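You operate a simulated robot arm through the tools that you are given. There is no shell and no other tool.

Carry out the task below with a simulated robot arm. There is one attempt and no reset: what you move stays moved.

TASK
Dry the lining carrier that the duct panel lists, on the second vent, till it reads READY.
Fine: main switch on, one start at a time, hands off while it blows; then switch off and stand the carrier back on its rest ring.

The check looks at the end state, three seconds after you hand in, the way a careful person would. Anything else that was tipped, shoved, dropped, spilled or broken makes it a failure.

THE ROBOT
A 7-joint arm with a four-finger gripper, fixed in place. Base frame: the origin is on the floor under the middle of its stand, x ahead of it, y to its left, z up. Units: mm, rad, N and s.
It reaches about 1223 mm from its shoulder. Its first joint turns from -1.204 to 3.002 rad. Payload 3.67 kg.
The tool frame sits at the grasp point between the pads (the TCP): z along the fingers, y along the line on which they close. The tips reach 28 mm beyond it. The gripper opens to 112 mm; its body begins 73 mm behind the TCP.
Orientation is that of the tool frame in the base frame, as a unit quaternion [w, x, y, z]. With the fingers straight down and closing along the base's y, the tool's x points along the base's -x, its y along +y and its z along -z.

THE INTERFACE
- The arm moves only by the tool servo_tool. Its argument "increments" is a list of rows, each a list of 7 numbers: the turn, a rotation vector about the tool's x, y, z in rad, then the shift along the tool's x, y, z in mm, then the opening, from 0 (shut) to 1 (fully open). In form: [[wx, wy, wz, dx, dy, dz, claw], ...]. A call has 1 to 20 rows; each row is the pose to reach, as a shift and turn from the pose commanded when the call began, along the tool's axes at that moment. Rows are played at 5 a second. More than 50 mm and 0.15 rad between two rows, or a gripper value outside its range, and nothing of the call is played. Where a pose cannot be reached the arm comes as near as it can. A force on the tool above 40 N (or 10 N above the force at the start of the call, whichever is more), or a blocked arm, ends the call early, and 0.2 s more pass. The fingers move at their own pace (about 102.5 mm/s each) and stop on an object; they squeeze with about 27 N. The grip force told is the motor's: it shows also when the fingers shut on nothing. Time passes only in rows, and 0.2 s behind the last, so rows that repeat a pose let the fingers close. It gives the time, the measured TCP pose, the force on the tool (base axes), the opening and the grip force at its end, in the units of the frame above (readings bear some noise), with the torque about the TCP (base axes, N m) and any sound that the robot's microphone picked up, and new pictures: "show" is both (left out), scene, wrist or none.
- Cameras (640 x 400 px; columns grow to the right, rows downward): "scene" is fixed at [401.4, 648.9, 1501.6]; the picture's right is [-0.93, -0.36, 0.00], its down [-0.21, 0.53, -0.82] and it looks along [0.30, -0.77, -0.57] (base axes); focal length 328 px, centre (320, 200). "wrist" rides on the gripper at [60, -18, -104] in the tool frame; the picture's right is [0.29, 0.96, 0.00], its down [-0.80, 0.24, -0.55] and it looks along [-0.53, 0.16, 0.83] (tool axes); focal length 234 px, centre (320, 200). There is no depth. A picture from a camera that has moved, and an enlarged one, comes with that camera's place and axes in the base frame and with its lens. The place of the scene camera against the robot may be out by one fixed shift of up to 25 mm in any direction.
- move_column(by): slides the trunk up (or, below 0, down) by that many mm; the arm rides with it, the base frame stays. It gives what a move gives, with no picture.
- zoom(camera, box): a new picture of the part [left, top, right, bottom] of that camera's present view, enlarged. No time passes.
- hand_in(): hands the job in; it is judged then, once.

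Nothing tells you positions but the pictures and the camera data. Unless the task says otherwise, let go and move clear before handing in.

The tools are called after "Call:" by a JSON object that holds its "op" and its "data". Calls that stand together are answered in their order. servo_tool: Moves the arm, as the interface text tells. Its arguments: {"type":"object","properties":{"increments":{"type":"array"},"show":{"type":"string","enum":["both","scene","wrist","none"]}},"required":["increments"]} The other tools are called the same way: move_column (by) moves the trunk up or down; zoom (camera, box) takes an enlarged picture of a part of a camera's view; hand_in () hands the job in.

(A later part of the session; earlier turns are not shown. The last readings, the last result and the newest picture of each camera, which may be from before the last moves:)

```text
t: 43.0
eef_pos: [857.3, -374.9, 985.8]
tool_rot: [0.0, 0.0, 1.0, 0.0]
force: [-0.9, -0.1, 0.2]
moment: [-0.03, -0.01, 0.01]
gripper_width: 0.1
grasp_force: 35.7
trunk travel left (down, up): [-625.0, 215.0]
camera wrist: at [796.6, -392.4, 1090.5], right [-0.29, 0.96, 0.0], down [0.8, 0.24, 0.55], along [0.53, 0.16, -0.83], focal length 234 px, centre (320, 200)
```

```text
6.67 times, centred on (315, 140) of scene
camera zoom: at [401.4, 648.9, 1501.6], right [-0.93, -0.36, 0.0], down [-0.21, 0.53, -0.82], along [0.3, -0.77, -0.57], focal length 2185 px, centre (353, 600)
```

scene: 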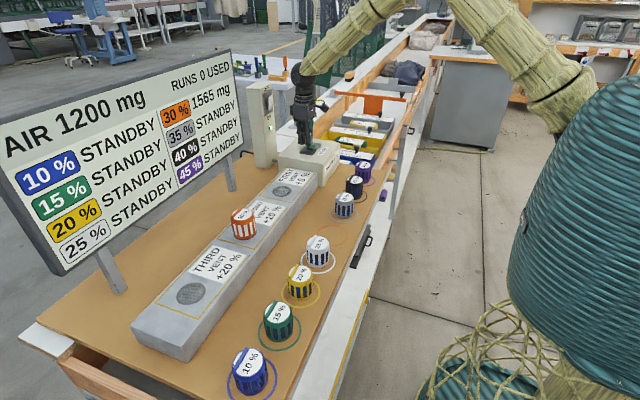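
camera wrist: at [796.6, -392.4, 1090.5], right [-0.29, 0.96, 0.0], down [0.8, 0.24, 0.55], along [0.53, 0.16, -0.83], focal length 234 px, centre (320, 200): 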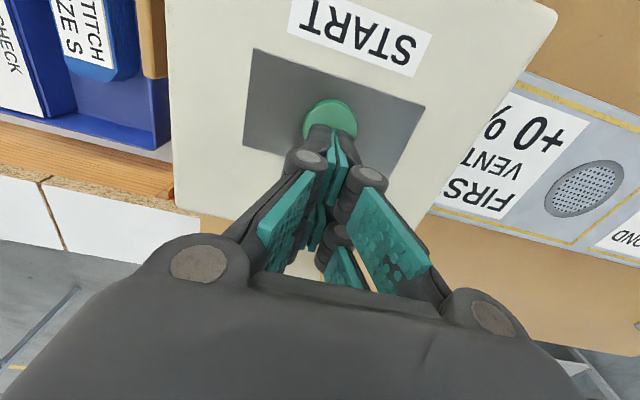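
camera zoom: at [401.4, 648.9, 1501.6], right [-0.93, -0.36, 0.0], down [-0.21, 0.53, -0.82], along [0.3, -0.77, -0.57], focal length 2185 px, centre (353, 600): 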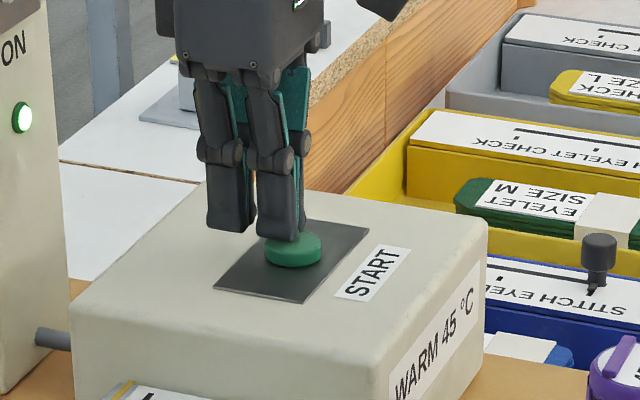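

The tips are a few millimetres above the button. I'll press in 2 mm steps.

Call:
{"op": "servo_tool", "data": {"increments": [[0, 0, 0, 0, 0, 2, 0], [0, 0, 0, 0, 0, 4, 0], [0, 0, 0, 0, 0, 6, 0]], "show": "scene"}}

Call:
{"op": "zoom", "data": {"camera": "scene", "box": [285, 110, 345, 170]}}

```text
t: 43.8
eef_pos: [856.7, -373.9, 981.4]
tool_rot: [0.0, 0.0, 1.0, 0.0]
force: [0.7, -0.7, 2.5]
moment: [0.02, 0.03, 0.03]
gripper_width: 5.9
grasp_force: 35.2
trunk travel left (down, up): [-625.0, 215.0]
heard: click
```

scene: 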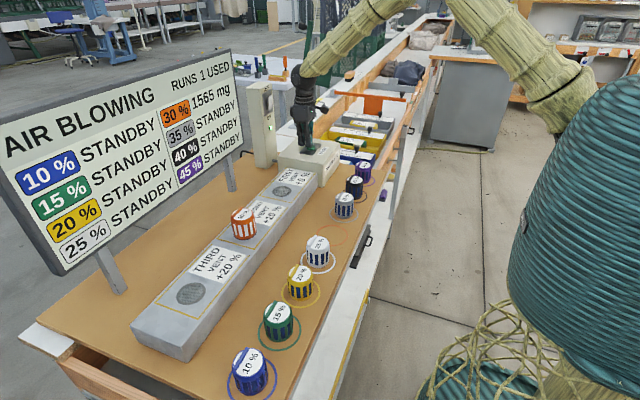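

```text
6.67 times, centred on (315, 140) of scene
camera zoom: at [401.4, 648.9, 1501.6], right [-0.93, -0.36, 0.0], down [-0.21, 0.53, -0.82], along [0.3, -0.77, -0.57], focal length 2185 px, centre (353, 600)
```

zoom: 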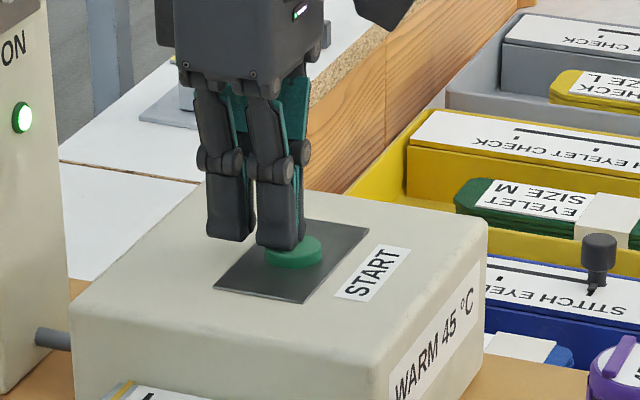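

The start registered: the panel reads AIR BLOWING, RUNS 1 USED. I'll lift off the button and wait without touching anything.

Call:
{"op": "servo_tool", "data": {"increments": [[0, 0, 0, 0, 0, -10, 0], [0, 0, 0, 0, 0, -25, 0], [0, 0, 0, 0, 0, -40, 0], [0, 0, 0, 0, 0, -40, 0], [0, 0, 0, 0, 0, -40, 0], [0, 0, 0, 0, 0, -40, 0], [0, 0, 0, 0, 0, -40, 0], [0, 0, 0, 0, 0, -40, 0], [0, 0, 0, 0, 0, -40, 0], [0, 0, 0, 0, 0, -40, 0]], "show": "scene"}}

Call:
{"op": "zoom", "data": {"camera": "scene", "box": [0, 40, 260, 280]}}

```text
t: 46.0
eef_pos: [856.2, -373.0, 1020.7]
tool_rot: [0.0, 0.0, 1.0, -0.001]
force: [-0.4, 0.5, 0.7]
moment: [-0.03, -0.02, 0.0]
gripper_width: 0.1
grasp_force: 35.9
trunk travel left (down, up): [-625.0, 215.0]
```

scene: 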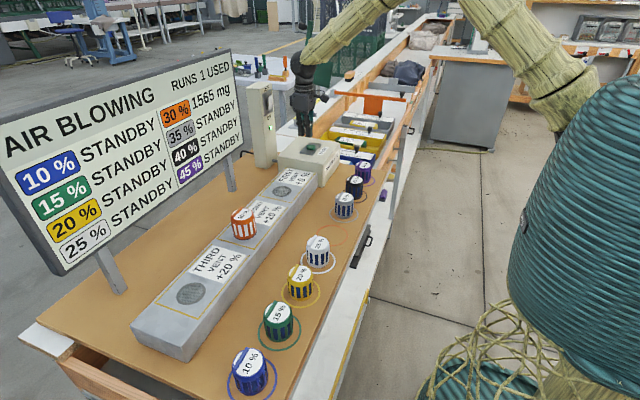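

```text
1.67 times, centred on (130, 160) of scene
camera zoom: at [401.4, 648.9, 1501.6], right [-0.93, -0.36, 0.0], down [-0.21, 0.53, -0.82], along [0.3, -0.77, -0.57], focal length 546 px, centre (637, 267)
```

zoom: 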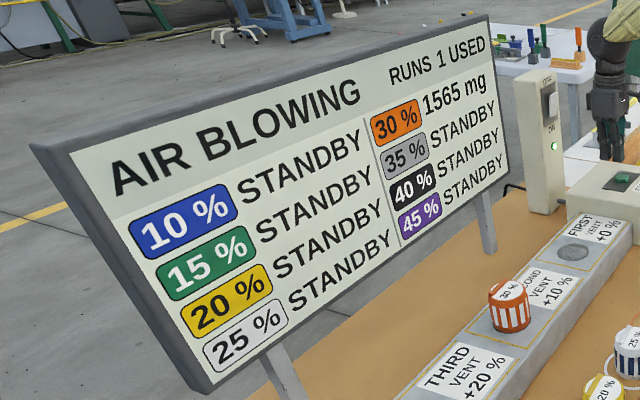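

It's still blowing. I'll keep waiting with the hand clear.

Call:
{"op": "servo_tool", "data": {"increments": [[0, 0, 0, 0, 0, 0, 0], [0, 0, 0, 0, 0, 0, 0], [0, 0, 0, 0, 0, 0, 0], [0, 0, 0, 0, 0, 0, 0], [0, 0, 0, 0, 0, 0, 0], [0, 0, 0, 0, 0, 0, 0], [0, 0, 0, 0, 0, 0, 0], [0, 0, 0, 0, 0, 0, 0], [0, 0, 0, 0, 0, 0, 0], [0, 0, 0, 0, 0, 0, 0], [0, 0, 0, 0, 0, 0, 0], [0, 0, 0, 0, 0, 0, 0], [0, 0, 0, 0, 0, 0, 0], [0, 0, 0, 0, 0, 0, 0], [0, 0, 0, 0, 0, 0, 0]], "show": "scene"}}

Call:
{"op": "zoom", "data": {"camera": "scene", "box": [0, 40, 260, 280]}}

```text
t: 49.2
eef_pos: [856.1, -373.6, 1021.3]
tool_rot: [0.0, 0.0, 1.0, -0.001]
force: [0.5, -0.7, 0.2]
moment: [0.01, 0.02, -0.02]
gripper_width: 0.4
grasp_force: 35.7
trunk travel left (down, up): [-625.0, 215.0]
```

scene: 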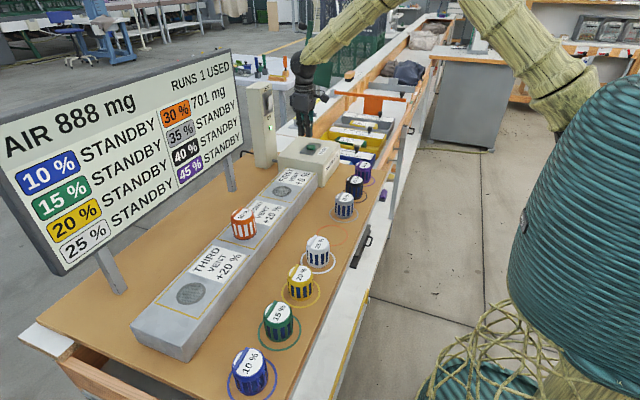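

```text
1.67 times, centred on (130, 160) of scene
camera zoom: at [401.4, 648.9, 1501.6], right [-0.93, -0.36, 0.0], down [-0.21, 0.53, -0.82], along [0.3, -0.77, -0.57], focal length 546 px, centre (637, 267)
```

zoom: 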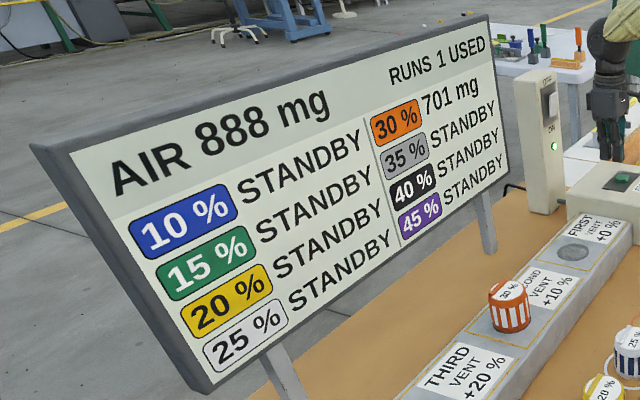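

Run 1 has finished: the orange carrier dropped from 1565 mg to 701 mg, and it isn't READY yet. I'll press START once more and lift off straight away.

Call:
{"op": "servo_tool", "data": {"increments": [[0, 0, 0, 0, 0, 15, 0], [0, 0, 0, 0, 0, 28, 0], [0, 0, 0, 0, 0, 34, 0], [0, 0, 0, 0, 0, 36, 0], [0, 0, 0, 0, 0, 38, 0], [0, 0, 0, 0, 0, 40, 0], [0, 0, 0, 0, 0, 25, 0], [0, 0, 0, 0, 0, 5, 0], [0, 0, 0, 0, 0, 0, 0]], "show": "scene"}}

Call:
{"op": "zoom", "data": {"camera": "scene", "box": [0, 40, 260, 280]}}

```text
t: 51.2
eef_pos: [856.0, -375.2, 1019.4]
tool_rot: [0.0, 0.0, 1.0, 0.001]
force: [0.4, 0.5, -0.5]
moment: [-0.01, 0.01, -0.01]
gripper_width: 0.1
grasp_force: 35.5
trunk travel left (down, up): [-625.0, 215.0]
heard: click
```

scene: 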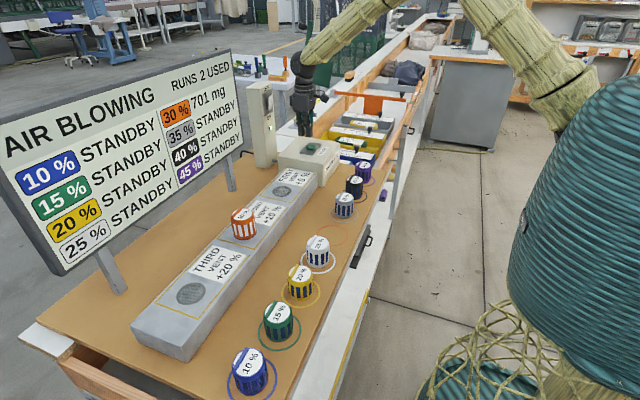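

```text
1.67 times, centred on (130, 160) of scene
camera zoom: at [401.4, 648.9, 1501.6], right [-0.93, -0.36, 0.0], down [-0.21, 0.53, -0.82], along [0.3, -0.77, -0.57], focal length 546 px, centre (637, 267)
```

zoom: 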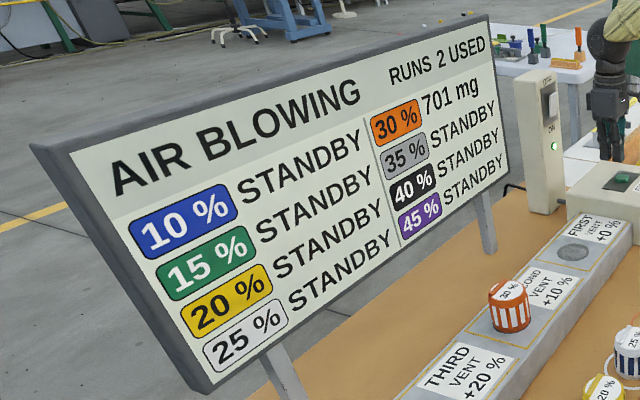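

Run 2 is blowing. I'll wait with the hand clear.

Call:
{"op": "servo_tool", "data": {"increments": [[0, 0, 0, 0, 0, 0, 0], [0, 0, 0, 0, 0, 0, 0], [0, 0, 0, 0, 0, 0, 0], [0, 0, 0, 0, 0, 0, 0], [0, 0, 0, 0, 0, 0, 0], [0, 0, 0, 0, 0, 0, 0], [0, 0, 0, 0, 0, 0, 0], [0, 0, 0, 0, 0, 0, 0], [0, 0, 0, 0, 0, 0, 0], [0, 0, 0, 0, 0, 0, 0], [0, 0, 0, 0, 0, 0, 0], [0, 0, 0, 0, 0, 0, 0], [0, 0, 0, 0, 0, 0, 0], [0, 0, 0, 0, 0, 0, 0], [0, 0, 0, 0, 0, 0, 0], [0, 0, 0, 0, 0, 0, 0], [0, 0, 0, 0, 0, 0, 0], [0, 0, 0, 0, 0, 0, 0], [0, 0, 0, 0, 0, 0, 0], [0, 0, 0, 0, 0, 0, 0]], "show": "scene"}}

Call:
{"op": "zoom", "data": {"camera": "scene", "box": [0, 40, 260, 280]}}

```text
t: 55.4
eef_pos: [855.6, -373.8, 1019.1]
tool_rot: [0.0, 0.0, 1.0, -0.001]
force: [0.8, 0.3, 0.0]
moment: [-0.03, 0.03, -0.02]
gripper_width: 0.0
grasp_force: 36.0
trunk travel left (down, up): [-625.0, 215.0]
```

scene: 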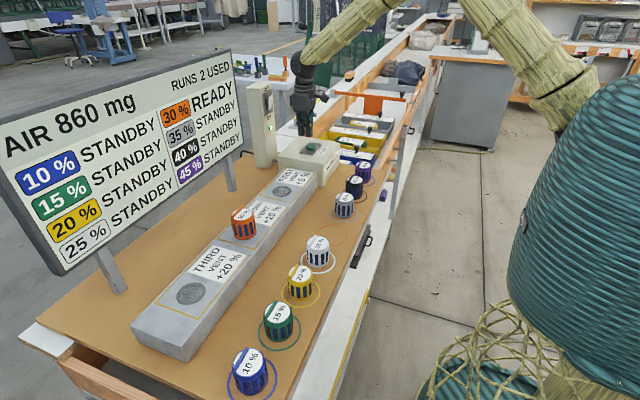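

```text
1.67 times, centred on (130, 160) of scene
camera zoom: at [401.4, 648.9, 1501.6], right [-0.93, -0.36, 0.0], down [-0.21, 0.53, -0.82], along [0.3, -0.77, -0.57], focal length 546 px, centre (637, 267)
```

zoom: 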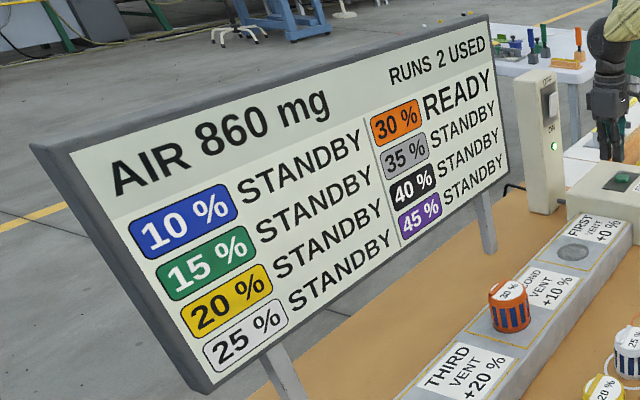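

The orange carrier now reads READY and its lining has turned blue. Next I'll switch off: tilt the fingers forward again, this time lined up with the upper (OFF) end of the paddle.

Call:
{"op": "servo_tool", "data": {"increments": [[0, 0, 0, 0, 0, -40, 0], [0, 0, 0, 0, 0, -80, 0], [0, -0.131, 0, -1, 0, -86, 0], [0, -0.262, 0, -2, 0, -86, 0], [0, -0.393, 0, -3, 0, -86, 0], [0, -0.524, 0, -4, 0, -86, 0], [0, -0.655, 0, -5, 0, -86, 0], [0, -0.785, 0, -6, 0, -86, 0], [0, -0.916, 0, -6, 0, -86, 0], [0, -1.047, 0, -6, 0, -86, 0], [0, -1.047, 0, -6, 0, -86, 0], [0, -1.047, 0, -6, 0, -86, 0]], "show": "both"}}

Call:
{"op": "zoom", "data": {"camera": "scene", "box": [245, 65, 345, 145]}}

```text
t: 58.0
eef_pos: [861.3, -375.2, 1105.6]
tool_rot: [0.5, 0.0, 0.866, 0.001]
force: [-0.4, 0.8, 0.4]
moment: [0.02, 0.02, -0.01]
gripper_width: 0.3
grasp_force: 35.2
trunk travel left (down, up): [-625.0, 215.0]
camera wrist: at [741.4, -392.0, 1106.9], right [-0.14, 0.96, -0.25], down [-0.08, 0.24, 0.97], along [0.99, 0.16, 0.04], focal length 234 px, centre (320, 200)
```

scene: 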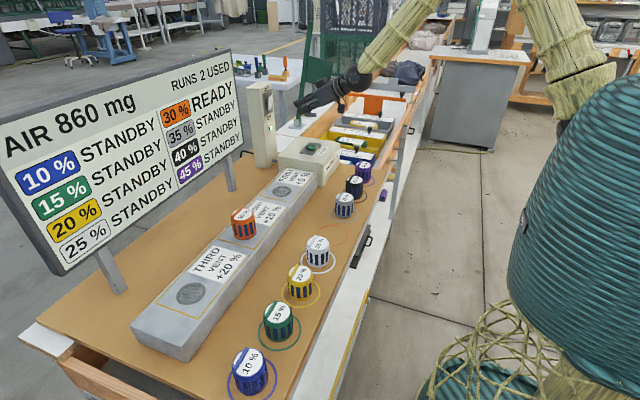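
wrist: 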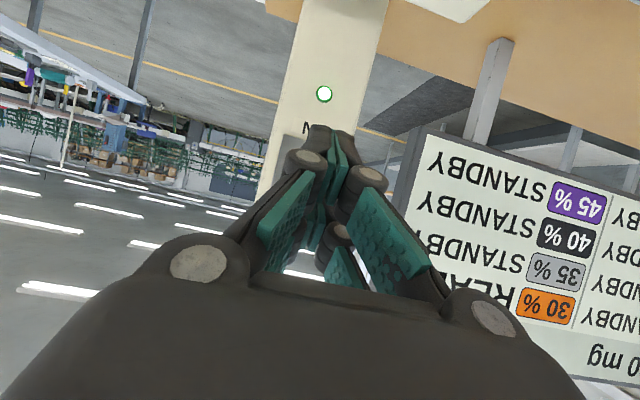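

```text
5.00 times, centred on (295, 105) of scene
camera zoom: at [401.4, 648.9, 1501.6], right [-0.93, -0.36, 0.0], down [-0.21, 0.53, -0.82], along [0.3, -0.77, -0.57], focal length 1639 px, centre (445, 675)
```

zoom: 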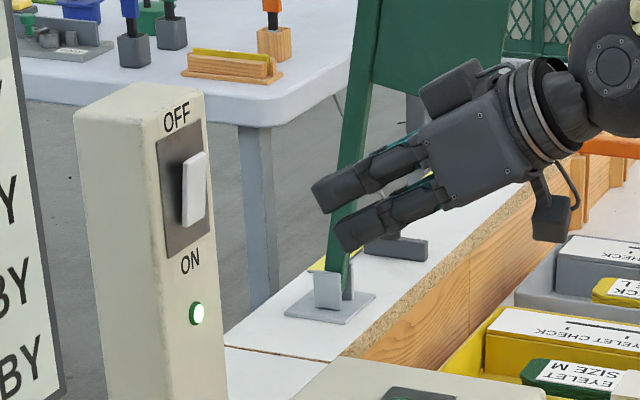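

The fingertips are about 95 mm back, level with the upper end of the paddle. I'll advance 75 mm, a touch lower, then check.

Call:
{"op": "servo_tool", "data": {"increments": [[0, 0, 0, -11, 0, 23.5, 0], [0, 0, 0, -21.5, 0, 45.3, 0], [0, 0, 0, -31.5, 0, 62.6, 0], [0, 0, 0, -34, 0, 66.9, 0], [0, 0, 0, -34, 0, 66.9, 0]], "show": "scene"}}

Call:
{"op": "zoom", "data": {"camera": "scene", "box": [245, 75, 305, 135]}}

```text
t: 59.2
eef_pos: [936.0, -374.4, 1100.5]
tool_rot: [0.499, -0.001, 0.866, 0.001]
force: [0.0, 0.5, 1.0]
moment: [-0.02, 0.02, 0.02]
gripper_width: 0.1
grasp_force: 35.9
trunk travel left (down, up): [-625.0, 215.0]
```

scene: 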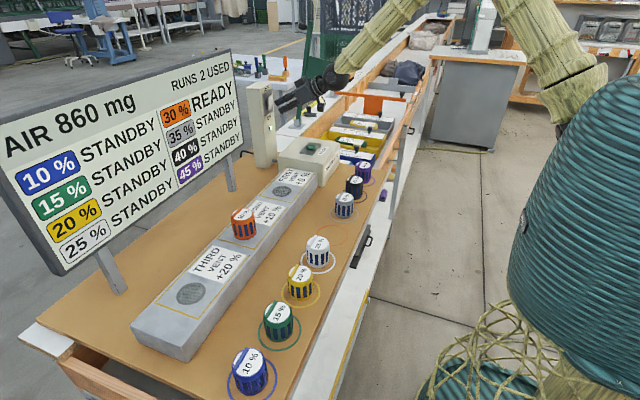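

```text
6.67 times, centred on (275, 105) of scene
camera zoom: at [401.4, 648.9, 1501.6], right [-0.93, -0.36, 0.0], down [-0.21, 0.53, -0.82], along [0.3, -0.77, -0.57], focal length 2185 px, centre (620, 833)
```

zoom: 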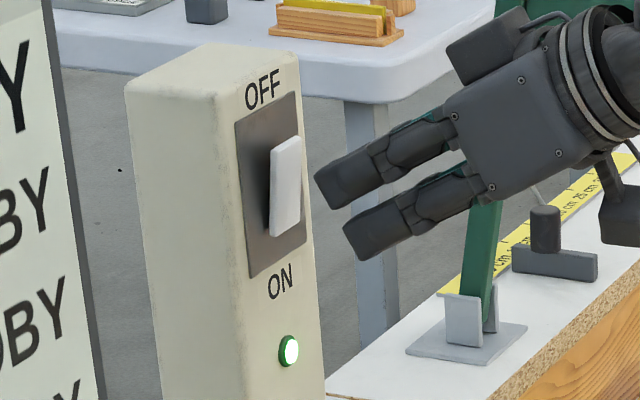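

The tip is aligned with the upper quarter of the paddle, about 20 mm away. I'll advance and press in small steps.

Call:
{"op": "servo_tool", "data": {"increments": [[0, 0, 0, -4, 0, 6.93, 0], [0, 0, 0, -7, 0, 12.1, 0], [0, 0, 0, -8, 0, 13.9, 0], [0, 0, 0, -9, 0, 15.6, 0], [0, 0, 0, -10, 0, 17.3, 0], [0, 0, 0, -11, 0, 19.05, 0]], "show": "scene"}}

Call:
{"op": "zoom", "data": {"camera": "scene", "box": [245, 75, 305, 135]}}

```text
t: 60.6
eef_pos: [957.2, -372.7, 1102.9]
tool_rot: [0.5, 0.0, 0.866, 0.0]
force: [-6.6, 0.2, 0.5]
moment: [-0.01, -0.07, 0.02]
gripper_width: 6.0
grasp_force: 36.0
trunk travel left (down, up): [-625.0, 215.0]
heard: click
```

scene: 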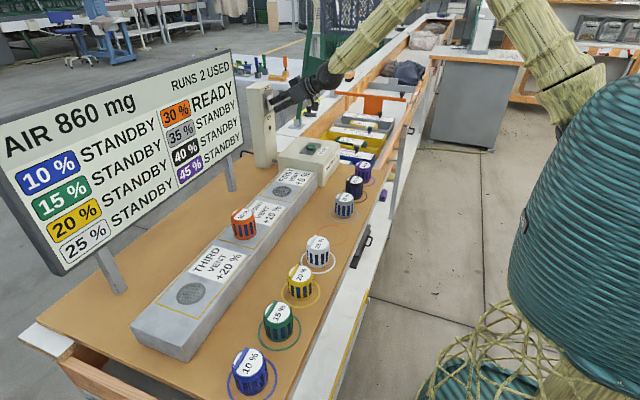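

```text
6.67 times, centred on (275, 105) of scene
camera zoom: at [401.4, 648.9, 1501.6], right [-0.93, -0.36, 0.0], down [-0.21, 0.53, -0.82], along [0.3, -0.77, -0.57], focal length 2185 px, centre (620, 833)
```

zoom: 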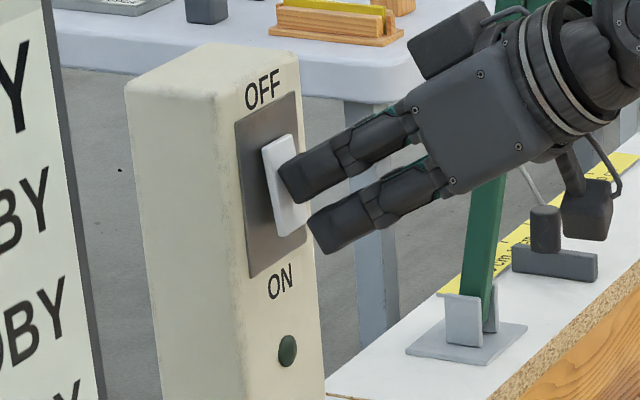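

A click was heard and the lamp is dark: the main switch is off. I'll back away and turn the fingers down again.

Call:
{"op": "servo_tool", "data": {"increments": [[0, 0, 0, 5, 0, -8.7, 0], [0, 0, 0, 22, 0, -38, 0], [0, 0, 0, 42, 0, -72.7, 0], [0, 0, 0, 60, 0, -104, 0], [0, 0, 0, 60, 0, -104, 0]], "show": "scene"}}

Call:
{"op": "zoom", "data": {"camera": "scene", "box": [200, 75, 320, 255]}}

```text
t: 61.8
eef_pos: [842.7, -372.3, 1102.0]
tool_rot: [0.5, 0.001, 0.866, 0.0]
force: [0.8, -0.8, -0.6]
moment: [-0.02, 0.01, 0.01]
gripper_width: 0.1
grasp_force: 35.9
trunk travel left (down, up): [-625.0, 215.0]
```

scene: 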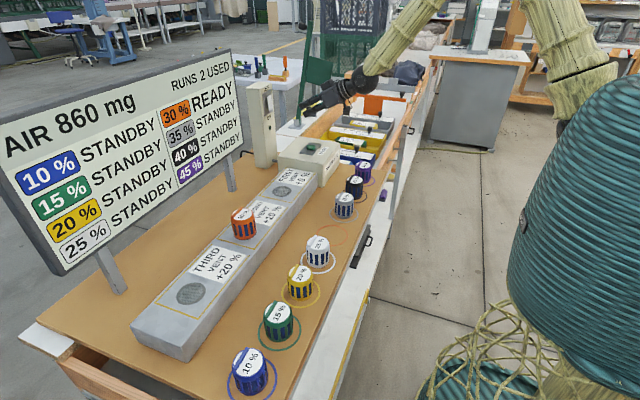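

```text
2.22 times, centred on (260, 165) of scene
camera zoom: at [401.4, 648.9, 1501.6], right [-0.93, -0.36, 0.0], down [-0.21, 0.53, -0.82], along [0.3, -0.77, -0.57], focal length 728 px, centre (453, 278)
```

zoom: 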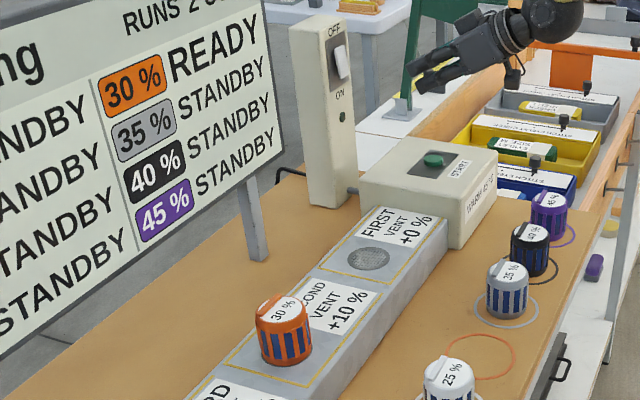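

Switch off confirmed, and the panel still reads READY. I'll turn the fingers down and rise before travelling back to the carrier.

Call:
{"op": "servo_tool", "data": {"increments": [[0, 0.131, 0, -11, 0, -6, 0], [0, 0.262, 0, -22, 0, -13, 0], [0, 0.393, 0, -33, 0, -19, 0], [0, 0.524, 0, -44, 0, -25, 0], [0, 0.655, 0, -55, 0, -32, 0.3], [0, 0.785, 0, -66, 0, -38, 0.6], [0, 0.916, 0, -77, 0, -44, 0.9], [0, 1.047, 0, -86.6, 0, -50, 1], [0, 1.047, 0, -86.6, 0, -50, 1]], "show": "none"}}

```text
t: 63.8
eef_pos: [837.8, -371.2, 1202.7]
tool_rot: [-0.001, 0.0, 1.0, 0.001]
force: [-0.6, -0.1, 0.4]
moment: [0.0, -0.02, 0.01]
gripper_width: 112.0
grasp_force: 0.1
trunk travel left (down, up): [-625.0, 215.0]
```

Next I'll travel back over the second vent, turning the gripper 90° on the way as before.

Call:
{"op": "servo_tool", "data": {"increments": [[0, 0, 0.131, 0.4, 38.7, 0, 1], [0, 0, 0.262, 0.8, 77.4, 0, 1], [0, 0, 0.393, 1.2, 116.1, 0, 1], [0, 0, 0.524, 1.6, 154.8, 0, 1], [0, 0, 0.655, 2.0, 193.5, 0, 1], [0, 0, 0.785, 2.4, 232.2, 0, 1], [0, 0, 0.916, 2.8, 271, 10, 1], [0, 0, 1.047, 3.2, 309.7, 20, 1], [0, 0, 1.178, 3.6, 348.4, 35, 1], [0, 0, 1.309, 4.0, 387.1, 60, 1], [0, 0, 1.44, 4.4, 425.8, 80, 1], [0, 0, 1.5708, 4.8, 464.5, 103, 1], [0, 0, 1.5708, 4.8, 464.5, 103, 1], [0, 0, 1.5708, 4.8, 464.5, 103, 1]], "show": "both"}}

Call:
{"op": "zoom", "data": {"camera": "wrist", "box": [200, 40, 440, 240]}}

Call:
{"op": "zoom", "data": {"camera": "scene", "box": [210, 150, 290, 260]}}

```text
t: 67.0
eef_pos: [854.5, 43.5, 1123.6]
tool_rot: [-0.032, 0.73, 0.682, 0.03]
force: [0.3, -0.8, 0.1]
moment: [0.03, -0.02, 0.01]
gripper_width: 112.1
grasp_force: 0.1
trunk travel left (down, up): [-625.0, 215.0]
stopped in row 14: the arm was blocked; the commanded pose is now the measured one
camera wrist: at [841.3, 95.8, 1233.3], right [0.98, 0.22, 0.02], down [0.18, -0.86, 0.48], along [0.12, -0.47, -0.88], focal length 234 px, centre (320, 200)
```

scene: 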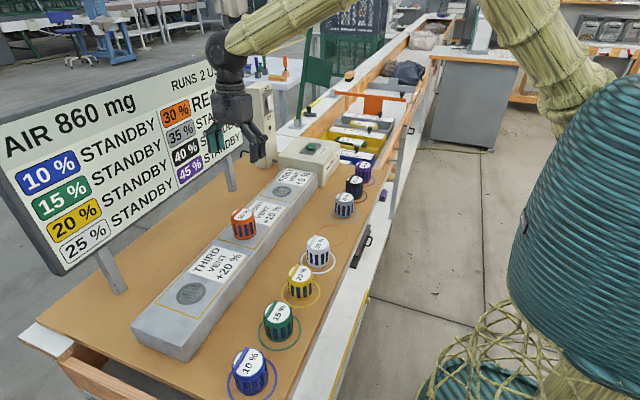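
wrist: 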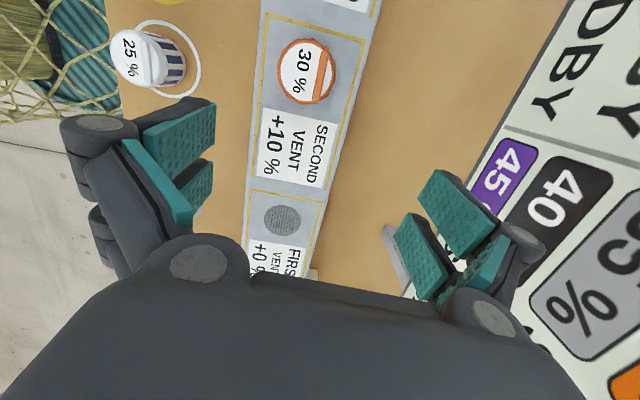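

```text
2.00 times, centred on (320, 140) of wrist
camera zoom: at [841.3, 95.8, 1233.3], right [0.98, 0.22, 0.02], down [0.18, -0.86, 0.48], along [0.12, -0.47, -0.88], focal length 468 px, centre (320, 320)
```

zoom: 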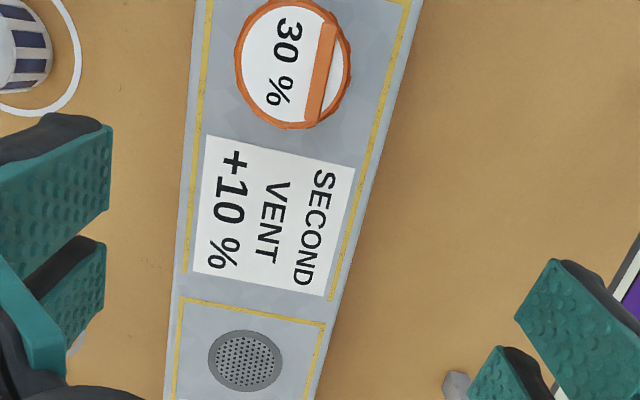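

```text
3.64 times, centred on (250, 205) of scene
camera zoom: at [401.4, 648.9, 1501.6], right [-0.93, -0.36, 0.0], down [-0.21, 0.53, -0.82], along [0.3, -0.77, -0.57], focal length 1192 px, centre (574, 182)
```

zoom: 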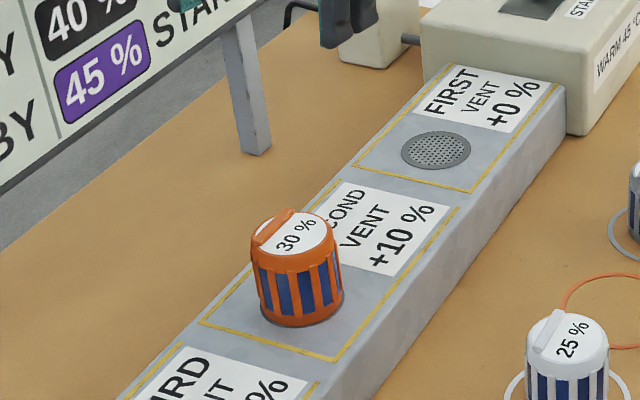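

The controller reported the arm as blocked before it finished the turn, though the tool feels no force. I'll check whether any part of the arm is near the panel.

Call:
{"op": "zoom", "data": {"camera": "scene", "box": [150, 0, 350, 200]}}

Call:
{"op": "zoom", "data": {"camera": "wrist", "box": [380, 0, 640, 400]}}

Call:
{"op": "zoom", "data": {"camera": "scene", "box": [0, 0, 640, 400]}}

```text
2.00 times, centred on (250, 100) of scene
camera zoom: at [401.4, 648.9, 1501.6], right [-0.93, -0.36, 0.0], down [-0.21, 0.53, -0.82], along [0.3, -0.77, -0.57], focal length 656 px, centre (460, 400)
```

zoom: 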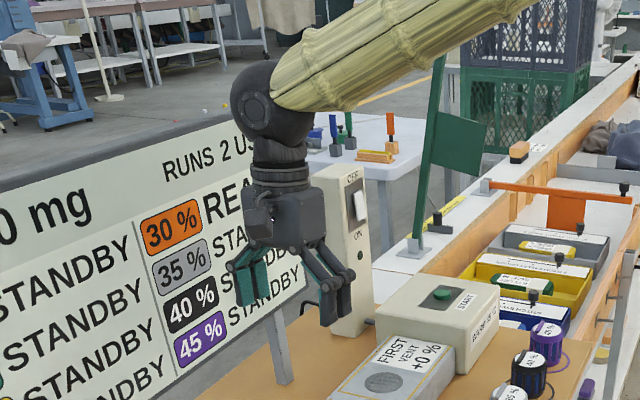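

```text
1.00 times, centred on (510, 200) of wrist (not enlarged: the box is as wide or as high as the picture)
camera zoom: at [841.3, 95.8, 1233.3], right [0.98, 0.22, 0.02], down [0.18, -0.86, 0.48], along [0.12, -0.47, -0.88], focal length 234 px, centre (130, 200)
```

zoom: 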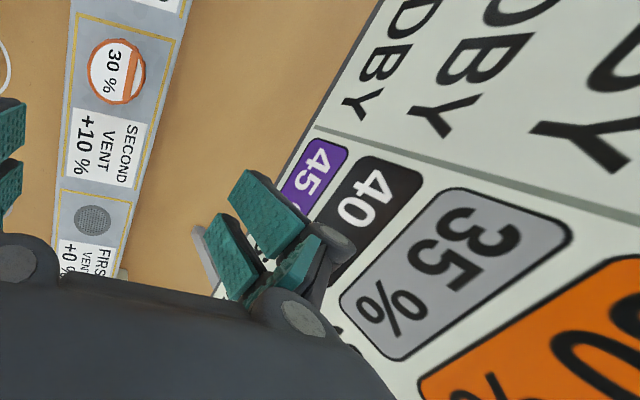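

```text
1.00 times, centred on (320, 200) of scene (not enlarged: the box is as wide or as high as the picture)
camera zoom: at [401.4, 648.9, 1501.6], right [-0.93, -0.36, 0.0], down [-0.21, 0.53, -0.82], along [0.3, -0.77, -0.57], focal length 328 px, centre (320, 200)
```

zoom: 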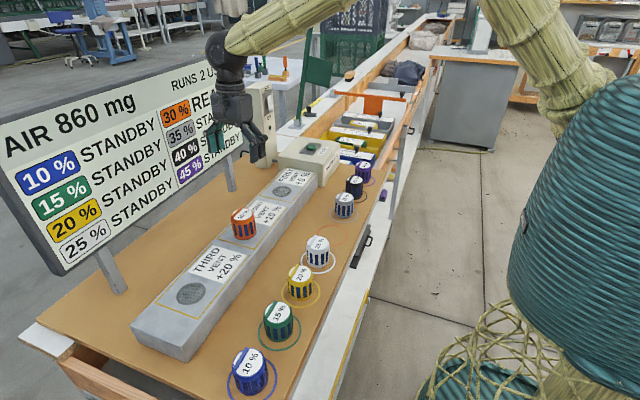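

The board isn't near the gripper or wrist: I put its face at about x 1017. So this looks like a joint-posture limit rather than contact. I'll gently straighten the tool here and rise a little to see whether the arm follows.

Call:
{"op": "servo_tool", "data": {"increments": [[0, -0.03, -0.023, 0, 0, -10, 1], [0, -0.06, -0.046, 0, 0, -20, 1], [-0.003, -0.0875, -0.068, 0, 0, -30, 1], [-0.003, -0.0875, -0.068, 0, 0, -30, 1]], "show": "scene"}}

```text
t: 68.0
eef_pos: [861.9, 22.1, 1155.3]
tool_rot: [-0.013, 0.716, 0.697, 0.007]
force: [-0.8, -1.0, -0.2]
moment: [0.02, -0.05, -0.01]
gripper_width: 111.9
grasp_force: 0.0
trunk travel left (down, up): [-625.0, 215.0]
```

scene: 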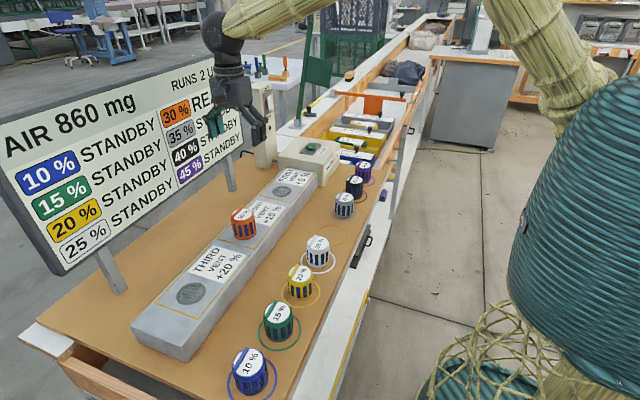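

The arm follows, but falls about 20 mm short in +y, so a joint is at its limit in this posture. I'll undo the 90° turn here to free the wrist, then see whether it reaches.

Call:
{"op": "servo_tool", "data": {"increments": [[0, 0, -0.1428, 0, 0, 0, 1], [0, 0, -0.2856, 0, 0, 0, 1], [0, 0, -0.4284, 0, 0, 0, 1], [0, 0, -0.5712, 0, 0, 0, 1], [0, 0, -0.714, 0, 0, 0, 1], [0, 0, -0.8568, 0, 0, 0, 1], [0, 0, -0.9996, 0, 0, 0, 1], [0, 0, -1.1424, 0, 0, 0, 1], [0, 0, -1.2852, 0, 0, 0, 1], [0, 0, -1.428, 0, 0, 0, 1], [0, 0, -1.5708, 0, 0, 0, 1], [0, 0, -1.5708, 0, 0, 0, 1]], "show": "both"}}

```text
t: 70.6
eef_pos: [853.6, 43.1, 1152.7]
tool_rot: [0.0, -0.002, 1.0, -0.001]
force: [-0.2, 0.3, 1.3]
moment: [0.03, 0.03, 0.0]
gripper_width: 111.9
grasp_force: 0.1
trunk travel left (down, up): [-625.0, 215.0]
camera wrist: at [794.2, 26.4, 1258.7], right [-0.29, 0.96, 0.0], down [0.8, 0.24, 0.55], along [0.53, 0.16, -0.83], focal length 234 px, centre (320, 200)
```

scene: 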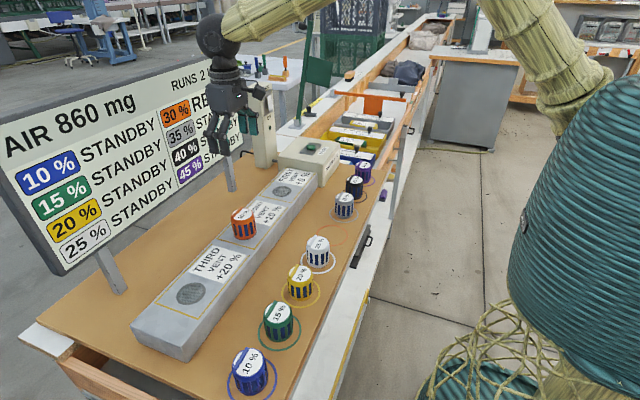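
wrist: 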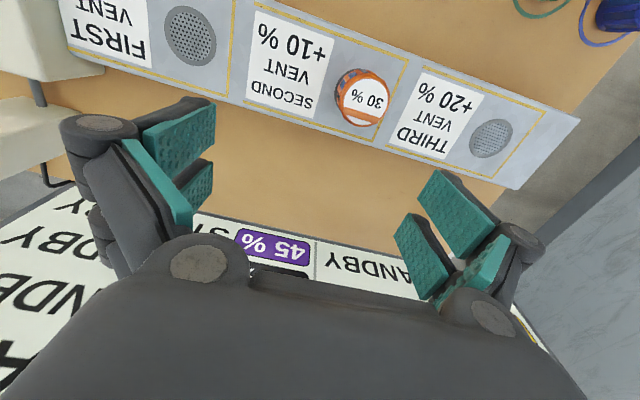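

Unrotated, the arm tracks well. I'll move over the carrier and try turning the gripper 90° the other way, so the fingers still close along x.

Call:
{"op": "servo_tool", "data": {"increments": [[0, 0, 0, 10, 25, 10, 1], [0, 0, 0, 20, 49, 20, 1], [0, 0, -0.1428, 20, 49, 30, 1], [0, 0, -0.2856, 20, 49, 33, 1], [0, 0, -0.4284, 20, 49, 33, 1], [0, 0, -0.5712, 20, 49, 33, 1], [0, 0, -0.714, 20, 49, 33, 1], [0, 0, -0.8568, 20, 49, 33, 1], [0, 0, -0.9996, 20, 49, 33, 1], [0, 0, -1.1424, 20, 49, 33, 1], [0, 0, -1.2852, 20, 49, 33, 1], [0, 0, -1.428, 20, 49, 33, 1], [0, 0, -1.5708, 20, 49, 33, 1], [0, 0, -1.5708, 20, 49, 33, 1], [0, 0, -1.5708, 20, 49, 33, 1]], "show": "both"}}

Call:
{"op": "zoom", "data": {"camera": "wrist", "box": [200, 20, 440, 220]}}

```text
t: 73.8
eef_pos: [833.6, 92.1, 1119.2]
tool_rot: [0.001, 0.708, -0.707, 0.001]
force: [0.4, 0.7, -0.2]
moment: [0.01, 0.01, -0.02]
gripper_width: 111.9
grasp_force: 0.0
trunk travel left (down, up): [-625.0, 215.0]
camera wrist: at [851.9, 33.9, 1225.6], right [-0.96, -0.29, 0.0], down [-0.24, 0.8, 0.55], along [-0.16, 0.53, -0.83], focal length 234 px, centre (320, 200)
```

scene: 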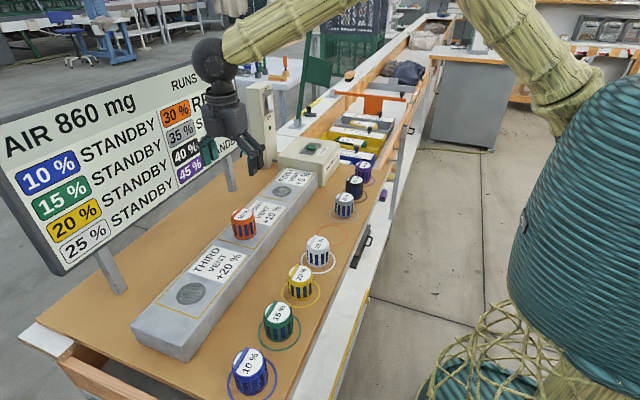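
wrist: 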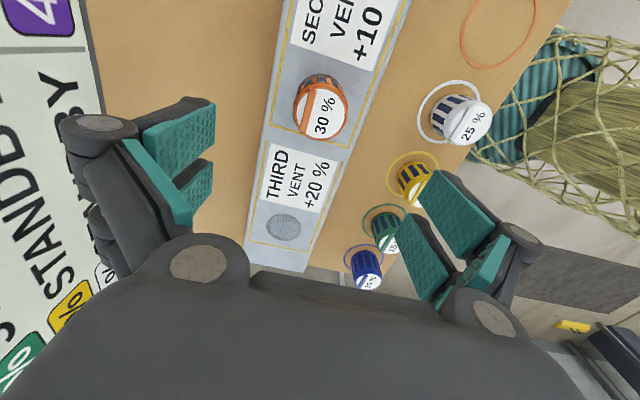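

```text
2.00 times, centred on (320, 120) of wrist
camera zoom: at [851.9, 33.9, 1225.6], right [-0.96, -0.29, 0.0], down [-0.24, 0.8, 0.55], along [-0.16, 0.53, -0.83], focal length 468 px, centre (320, 360)
```

zoom: 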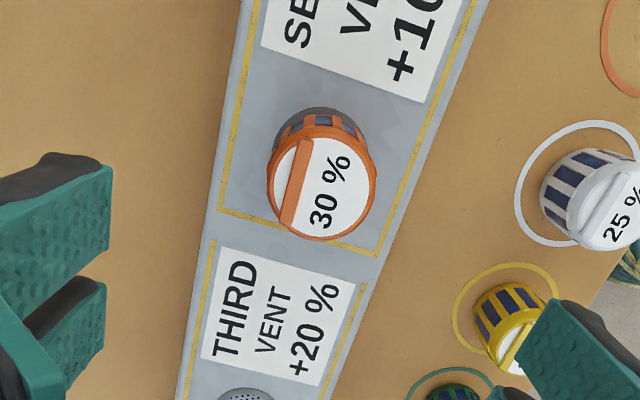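

The other direction works and the carrier is centred below. I'll descend toward the same grip height that held it stably before, and check centring first.

Call:
{"op": "servo_tool", "data": {"increments": [[0, 0, 0, 0, 0, 30, 1], [0, 0, 0, 0, 0, 60, 1], [0, 0, 0, 0, 0, 90, 1], [0, 0, 0, 0, 0, 112, 1], [0, 0, 0, 0, 0, 112, 1], [0, 0, 0, 0, 0, 112, 1]], "show": "both"}}

Call:
{"op": "zoom", "data": {"camera": "wrist", "box": [200, 60, 440, 260]}}

Call:
{"op": "zoom", "data": {"camera": "scene", "box": [200, 160, 290, 250]}}

```text
t: 75.2
eef_pos: [834.4, 91.8, 1007.9]
tool_rot: [0.002, 0.708, -0.706, 0.001]
force: [0.6, 0.2, -0.1]
moment: [0.0, -0.01, 0.01]
gripper_width: 111.9
grasp_force: 0.1
trunk travel left (down, up): [-625.0, 215.0]
camera wrist: at [852.9, 33.8, 1112.5], right [-0.96, -0.29, 0.0], down [-0.24, 0.8, 0.55], along [-0.16, 0.53, -0.83], focal length 234 px, centre (320, 200)
```

scene: 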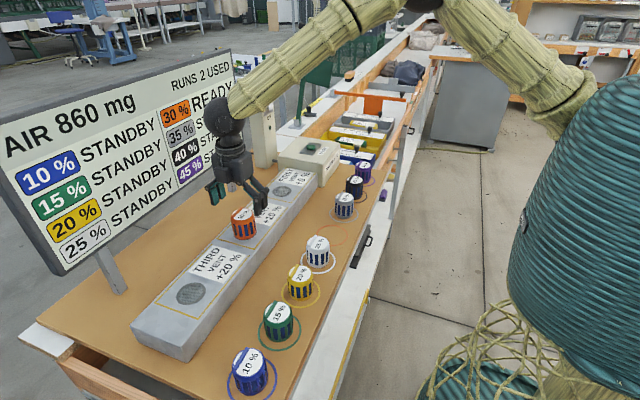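
wrist: 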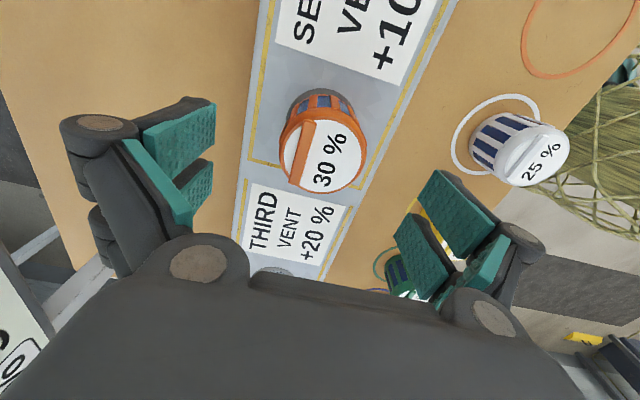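

```text
2.00 times, centred on (320, 160) of wrist
camera zoom: at [852.9, 33.8, 1112.5], right [-0.96, -0.29, 0.0], down [-0.24, 0.8, 0.55], along [-0.16, 0.53, -0.83], focal length 468 px, centre (320, 280)
```

zoom: 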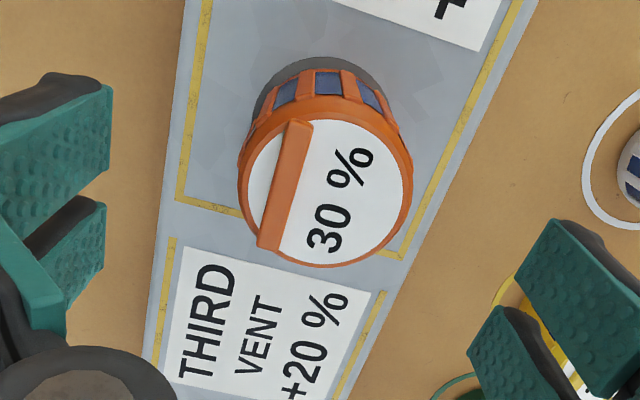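

```text
4.44 times, centred on (245, 205) of scene
camera zoom: at [401.4, 648.9, 1501.6], right [-0.93, -0.36, 0.0], down [-0.21, 0.53, -0.82], along [0.3, -0.77, -0.57], focal length 1457 px, centre (653, 178)
```

zoom: 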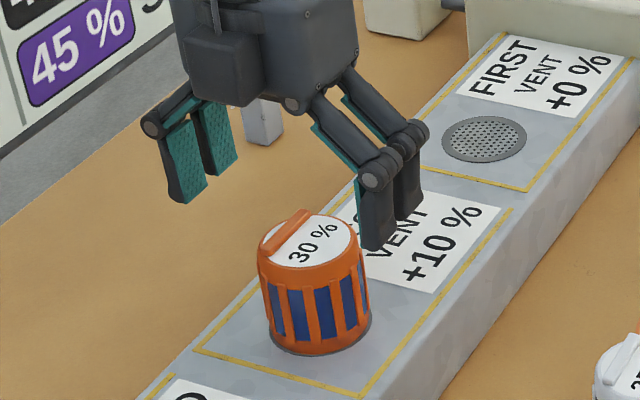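

The carrier is centred to within about 1.5 mm, with its lid near z 971. I'll lower to grip height with a small correction, then close.

Call:
{"op": "servo_tool", "data": {"increments": [[0, 0, 0, 0, 1.2, 15, 1], [0, 0, 0, 0, 1.2, 30, 1], [0, 0, 0, 0, 1.2, 38, 1], [0, 0, 0, 0, 1.2, 38, 1], [0, 0, 0, 0, 1.2, 38, 0.6], [0, 0, 0, 0, 1.2, 38, 0.3], [0, 0, 0, 0, 1.2, 38, 0.3], [0, 0, 0, 0, 1.2, 38, 0.3], [0, 0, 0, 0, 1.2, 38, 0.3]], "show": "both"}}

Call:
{"op": "zoom", "data": {"camera": "wrist", "box": [200, 80, 440, 280]}}

Call:
{"op": "zoom", "data": {"camera": "scene", "box": [200, 160, 290, 250]}}

```text
t: 77.2
eef_pos: [834.1, 91.9, 971.0]
tool_rot: [0.001, 0.707, -0.707, 0.001]
force: [-0.3, 0.6, 1.1]
moment: [-0.03, 0.01, 0.0]
gripper_width: 55.7
grasp_force: 27.5
trunk travel left (down, up): [-625.0, 215.0]
camera wrist: at [851.4, 32.6, 1075.7], right [-0.96, -0.29, 0.0], down [-0.24, 0.8, 0.55], along [-0.16, 0.53, -0.83], focal length 234 px, centre (320, 200)
```

scene: 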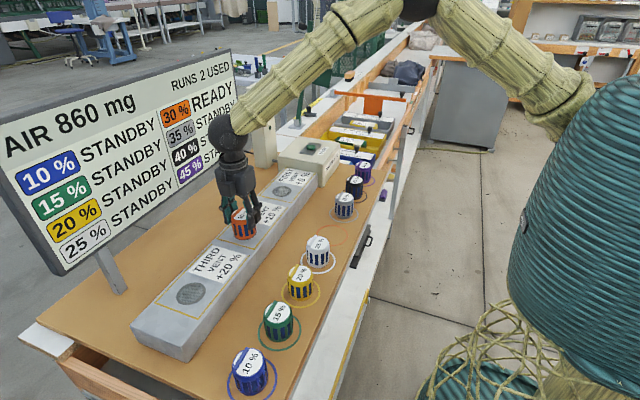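
wrist: 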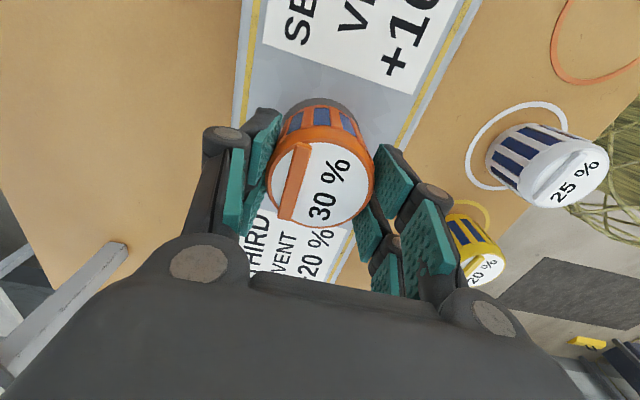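

```text
2.00 times, centred on (320, 180) of wrist
camera zoom: at [851.4, 32.6, 1075.7], right [-0.96, -0.29, 0.0], down [-0.24, 0.8, 0.55], along [-0.16, 0.53, -0.83], focal length 468 px, centre (320, 240)
```

zoom: 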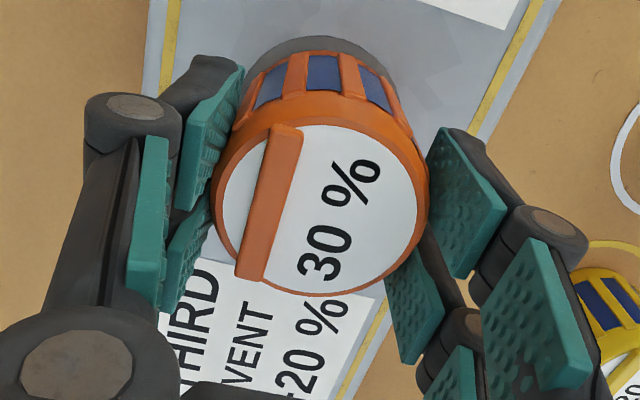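

```text
4.44 times, centred on (245, 205) of scene
camera zoom: at [401.4, 648.9, 1501.6], right [-0.93, -0.36, 0.0], down [-0.21, 0.53, -0.82], along [0.3, -0.77, -0.57], focal length 1457 px, centre (653, 178)
```

zoom: 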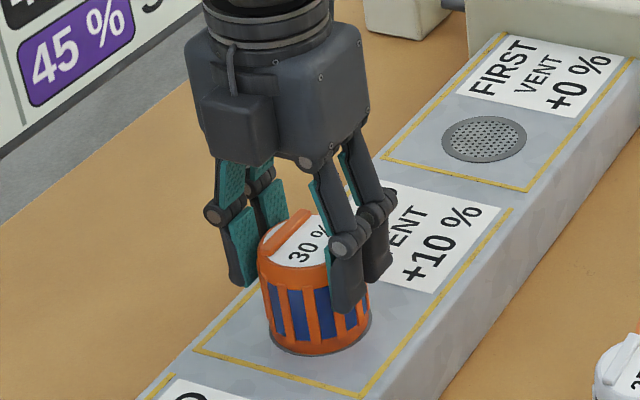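

It's gripped at 55.7 mm with 27.5 N, the same hold as the stable one before. I'll lift gently and check for slipping.

Call:
{"op": "servo_tool", "data": {"increments": [[0, 0, 0, 0, 0, -2, 0.3], [0, 0, 0, 0, 0, -6, 0.3], [0, 0, 0, 0, 0, -12, 0.3], [0, 0, 0, 0, 0, -20, 0.3], [0, 0, 0, 0, 0, -28, 0.3], [0, 0, 0, 0, 0, -36, 0.3], [0, 0, 0, 0, 0, -40, 0.3], [0, 0, 0, 0, 0, -40, 0.3]], "show": "both"}}

Call:
{"op": "zoom", "data": {"camera": "wrist", "box": [200, 80, 440, 280]}}

Call:
{"op": "zoom", "data": {"camera": "scene", "box": [200, 160, 290, 250]}}

```text
t: 79.0
eef_pos: [834.6, 91.6, 1010.7]
tool_rot: [0.001, 0.708, -0.707, 0.002]
force: [-0.2, -0.1, -1.6]
moment: [-0.02, 0.01, 0.0]
gripper_width: 55.7
grasp_force: 27.0
trunk travel left (down, up): [-625.0, 215.0]
camera wrist: at [852.1, 32.6, 1116.0], right [-0.96, -0.29, 0.0], down [-0.24, 0.8, 0.55], along [-0.16, 0.53, -0.83], focal length 234 px, centre (320, 200)
```

scene: 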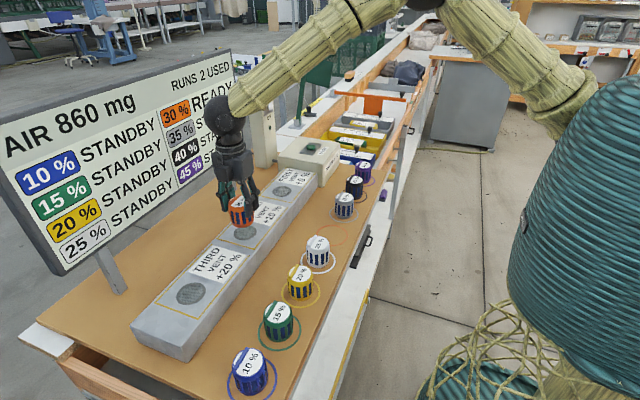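
wrist: 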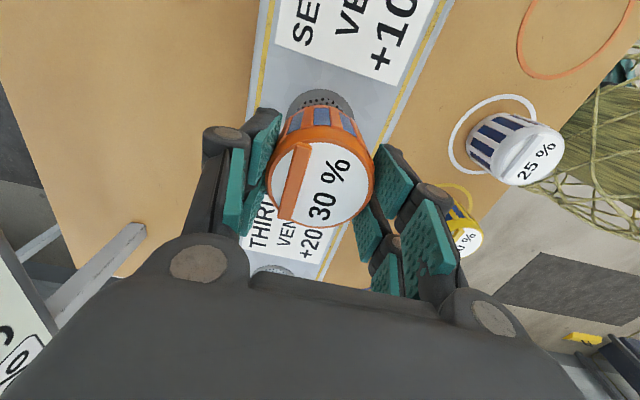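

```text
2.00 times, centred on (320, 180) of wrist
camera zoom: at [852.1, 32.6, 1116.0], right [-0.96, -0.29, 0.0], down [-0.24, 0.8, 0.55], along [-0.16, 0.53, -0.83], focal length 468 px, centre (320, 240)
```

zoom: 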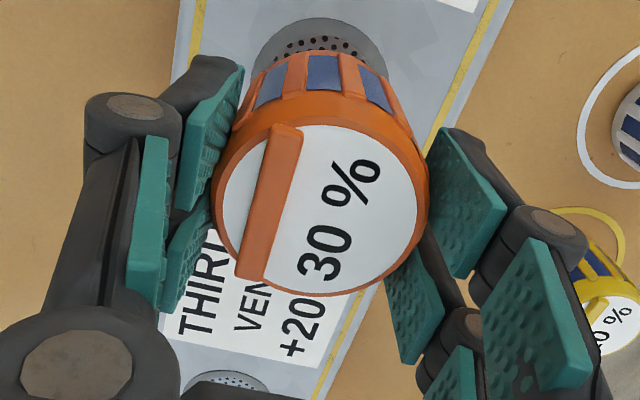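

```text
4.44 times, centred on (245, 205) of scene
camera zoom: at [401.4, 648.9, 1501.6], right [-0.93, -0.36, 0.0], down [-0.21, 0.53, -0.82], along [0.3, -0.77, -0.57], focal length 1457 px, centre (653, 178)
```

zoom: 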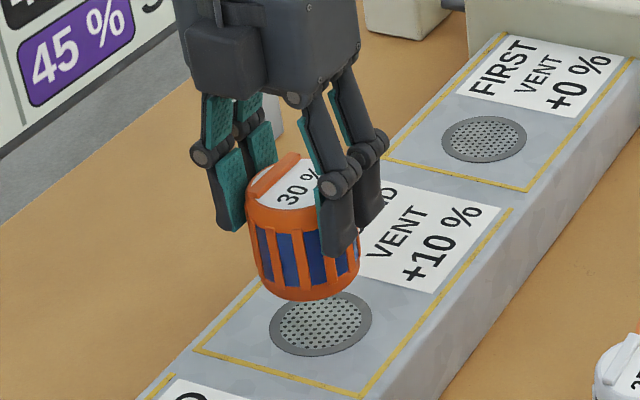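

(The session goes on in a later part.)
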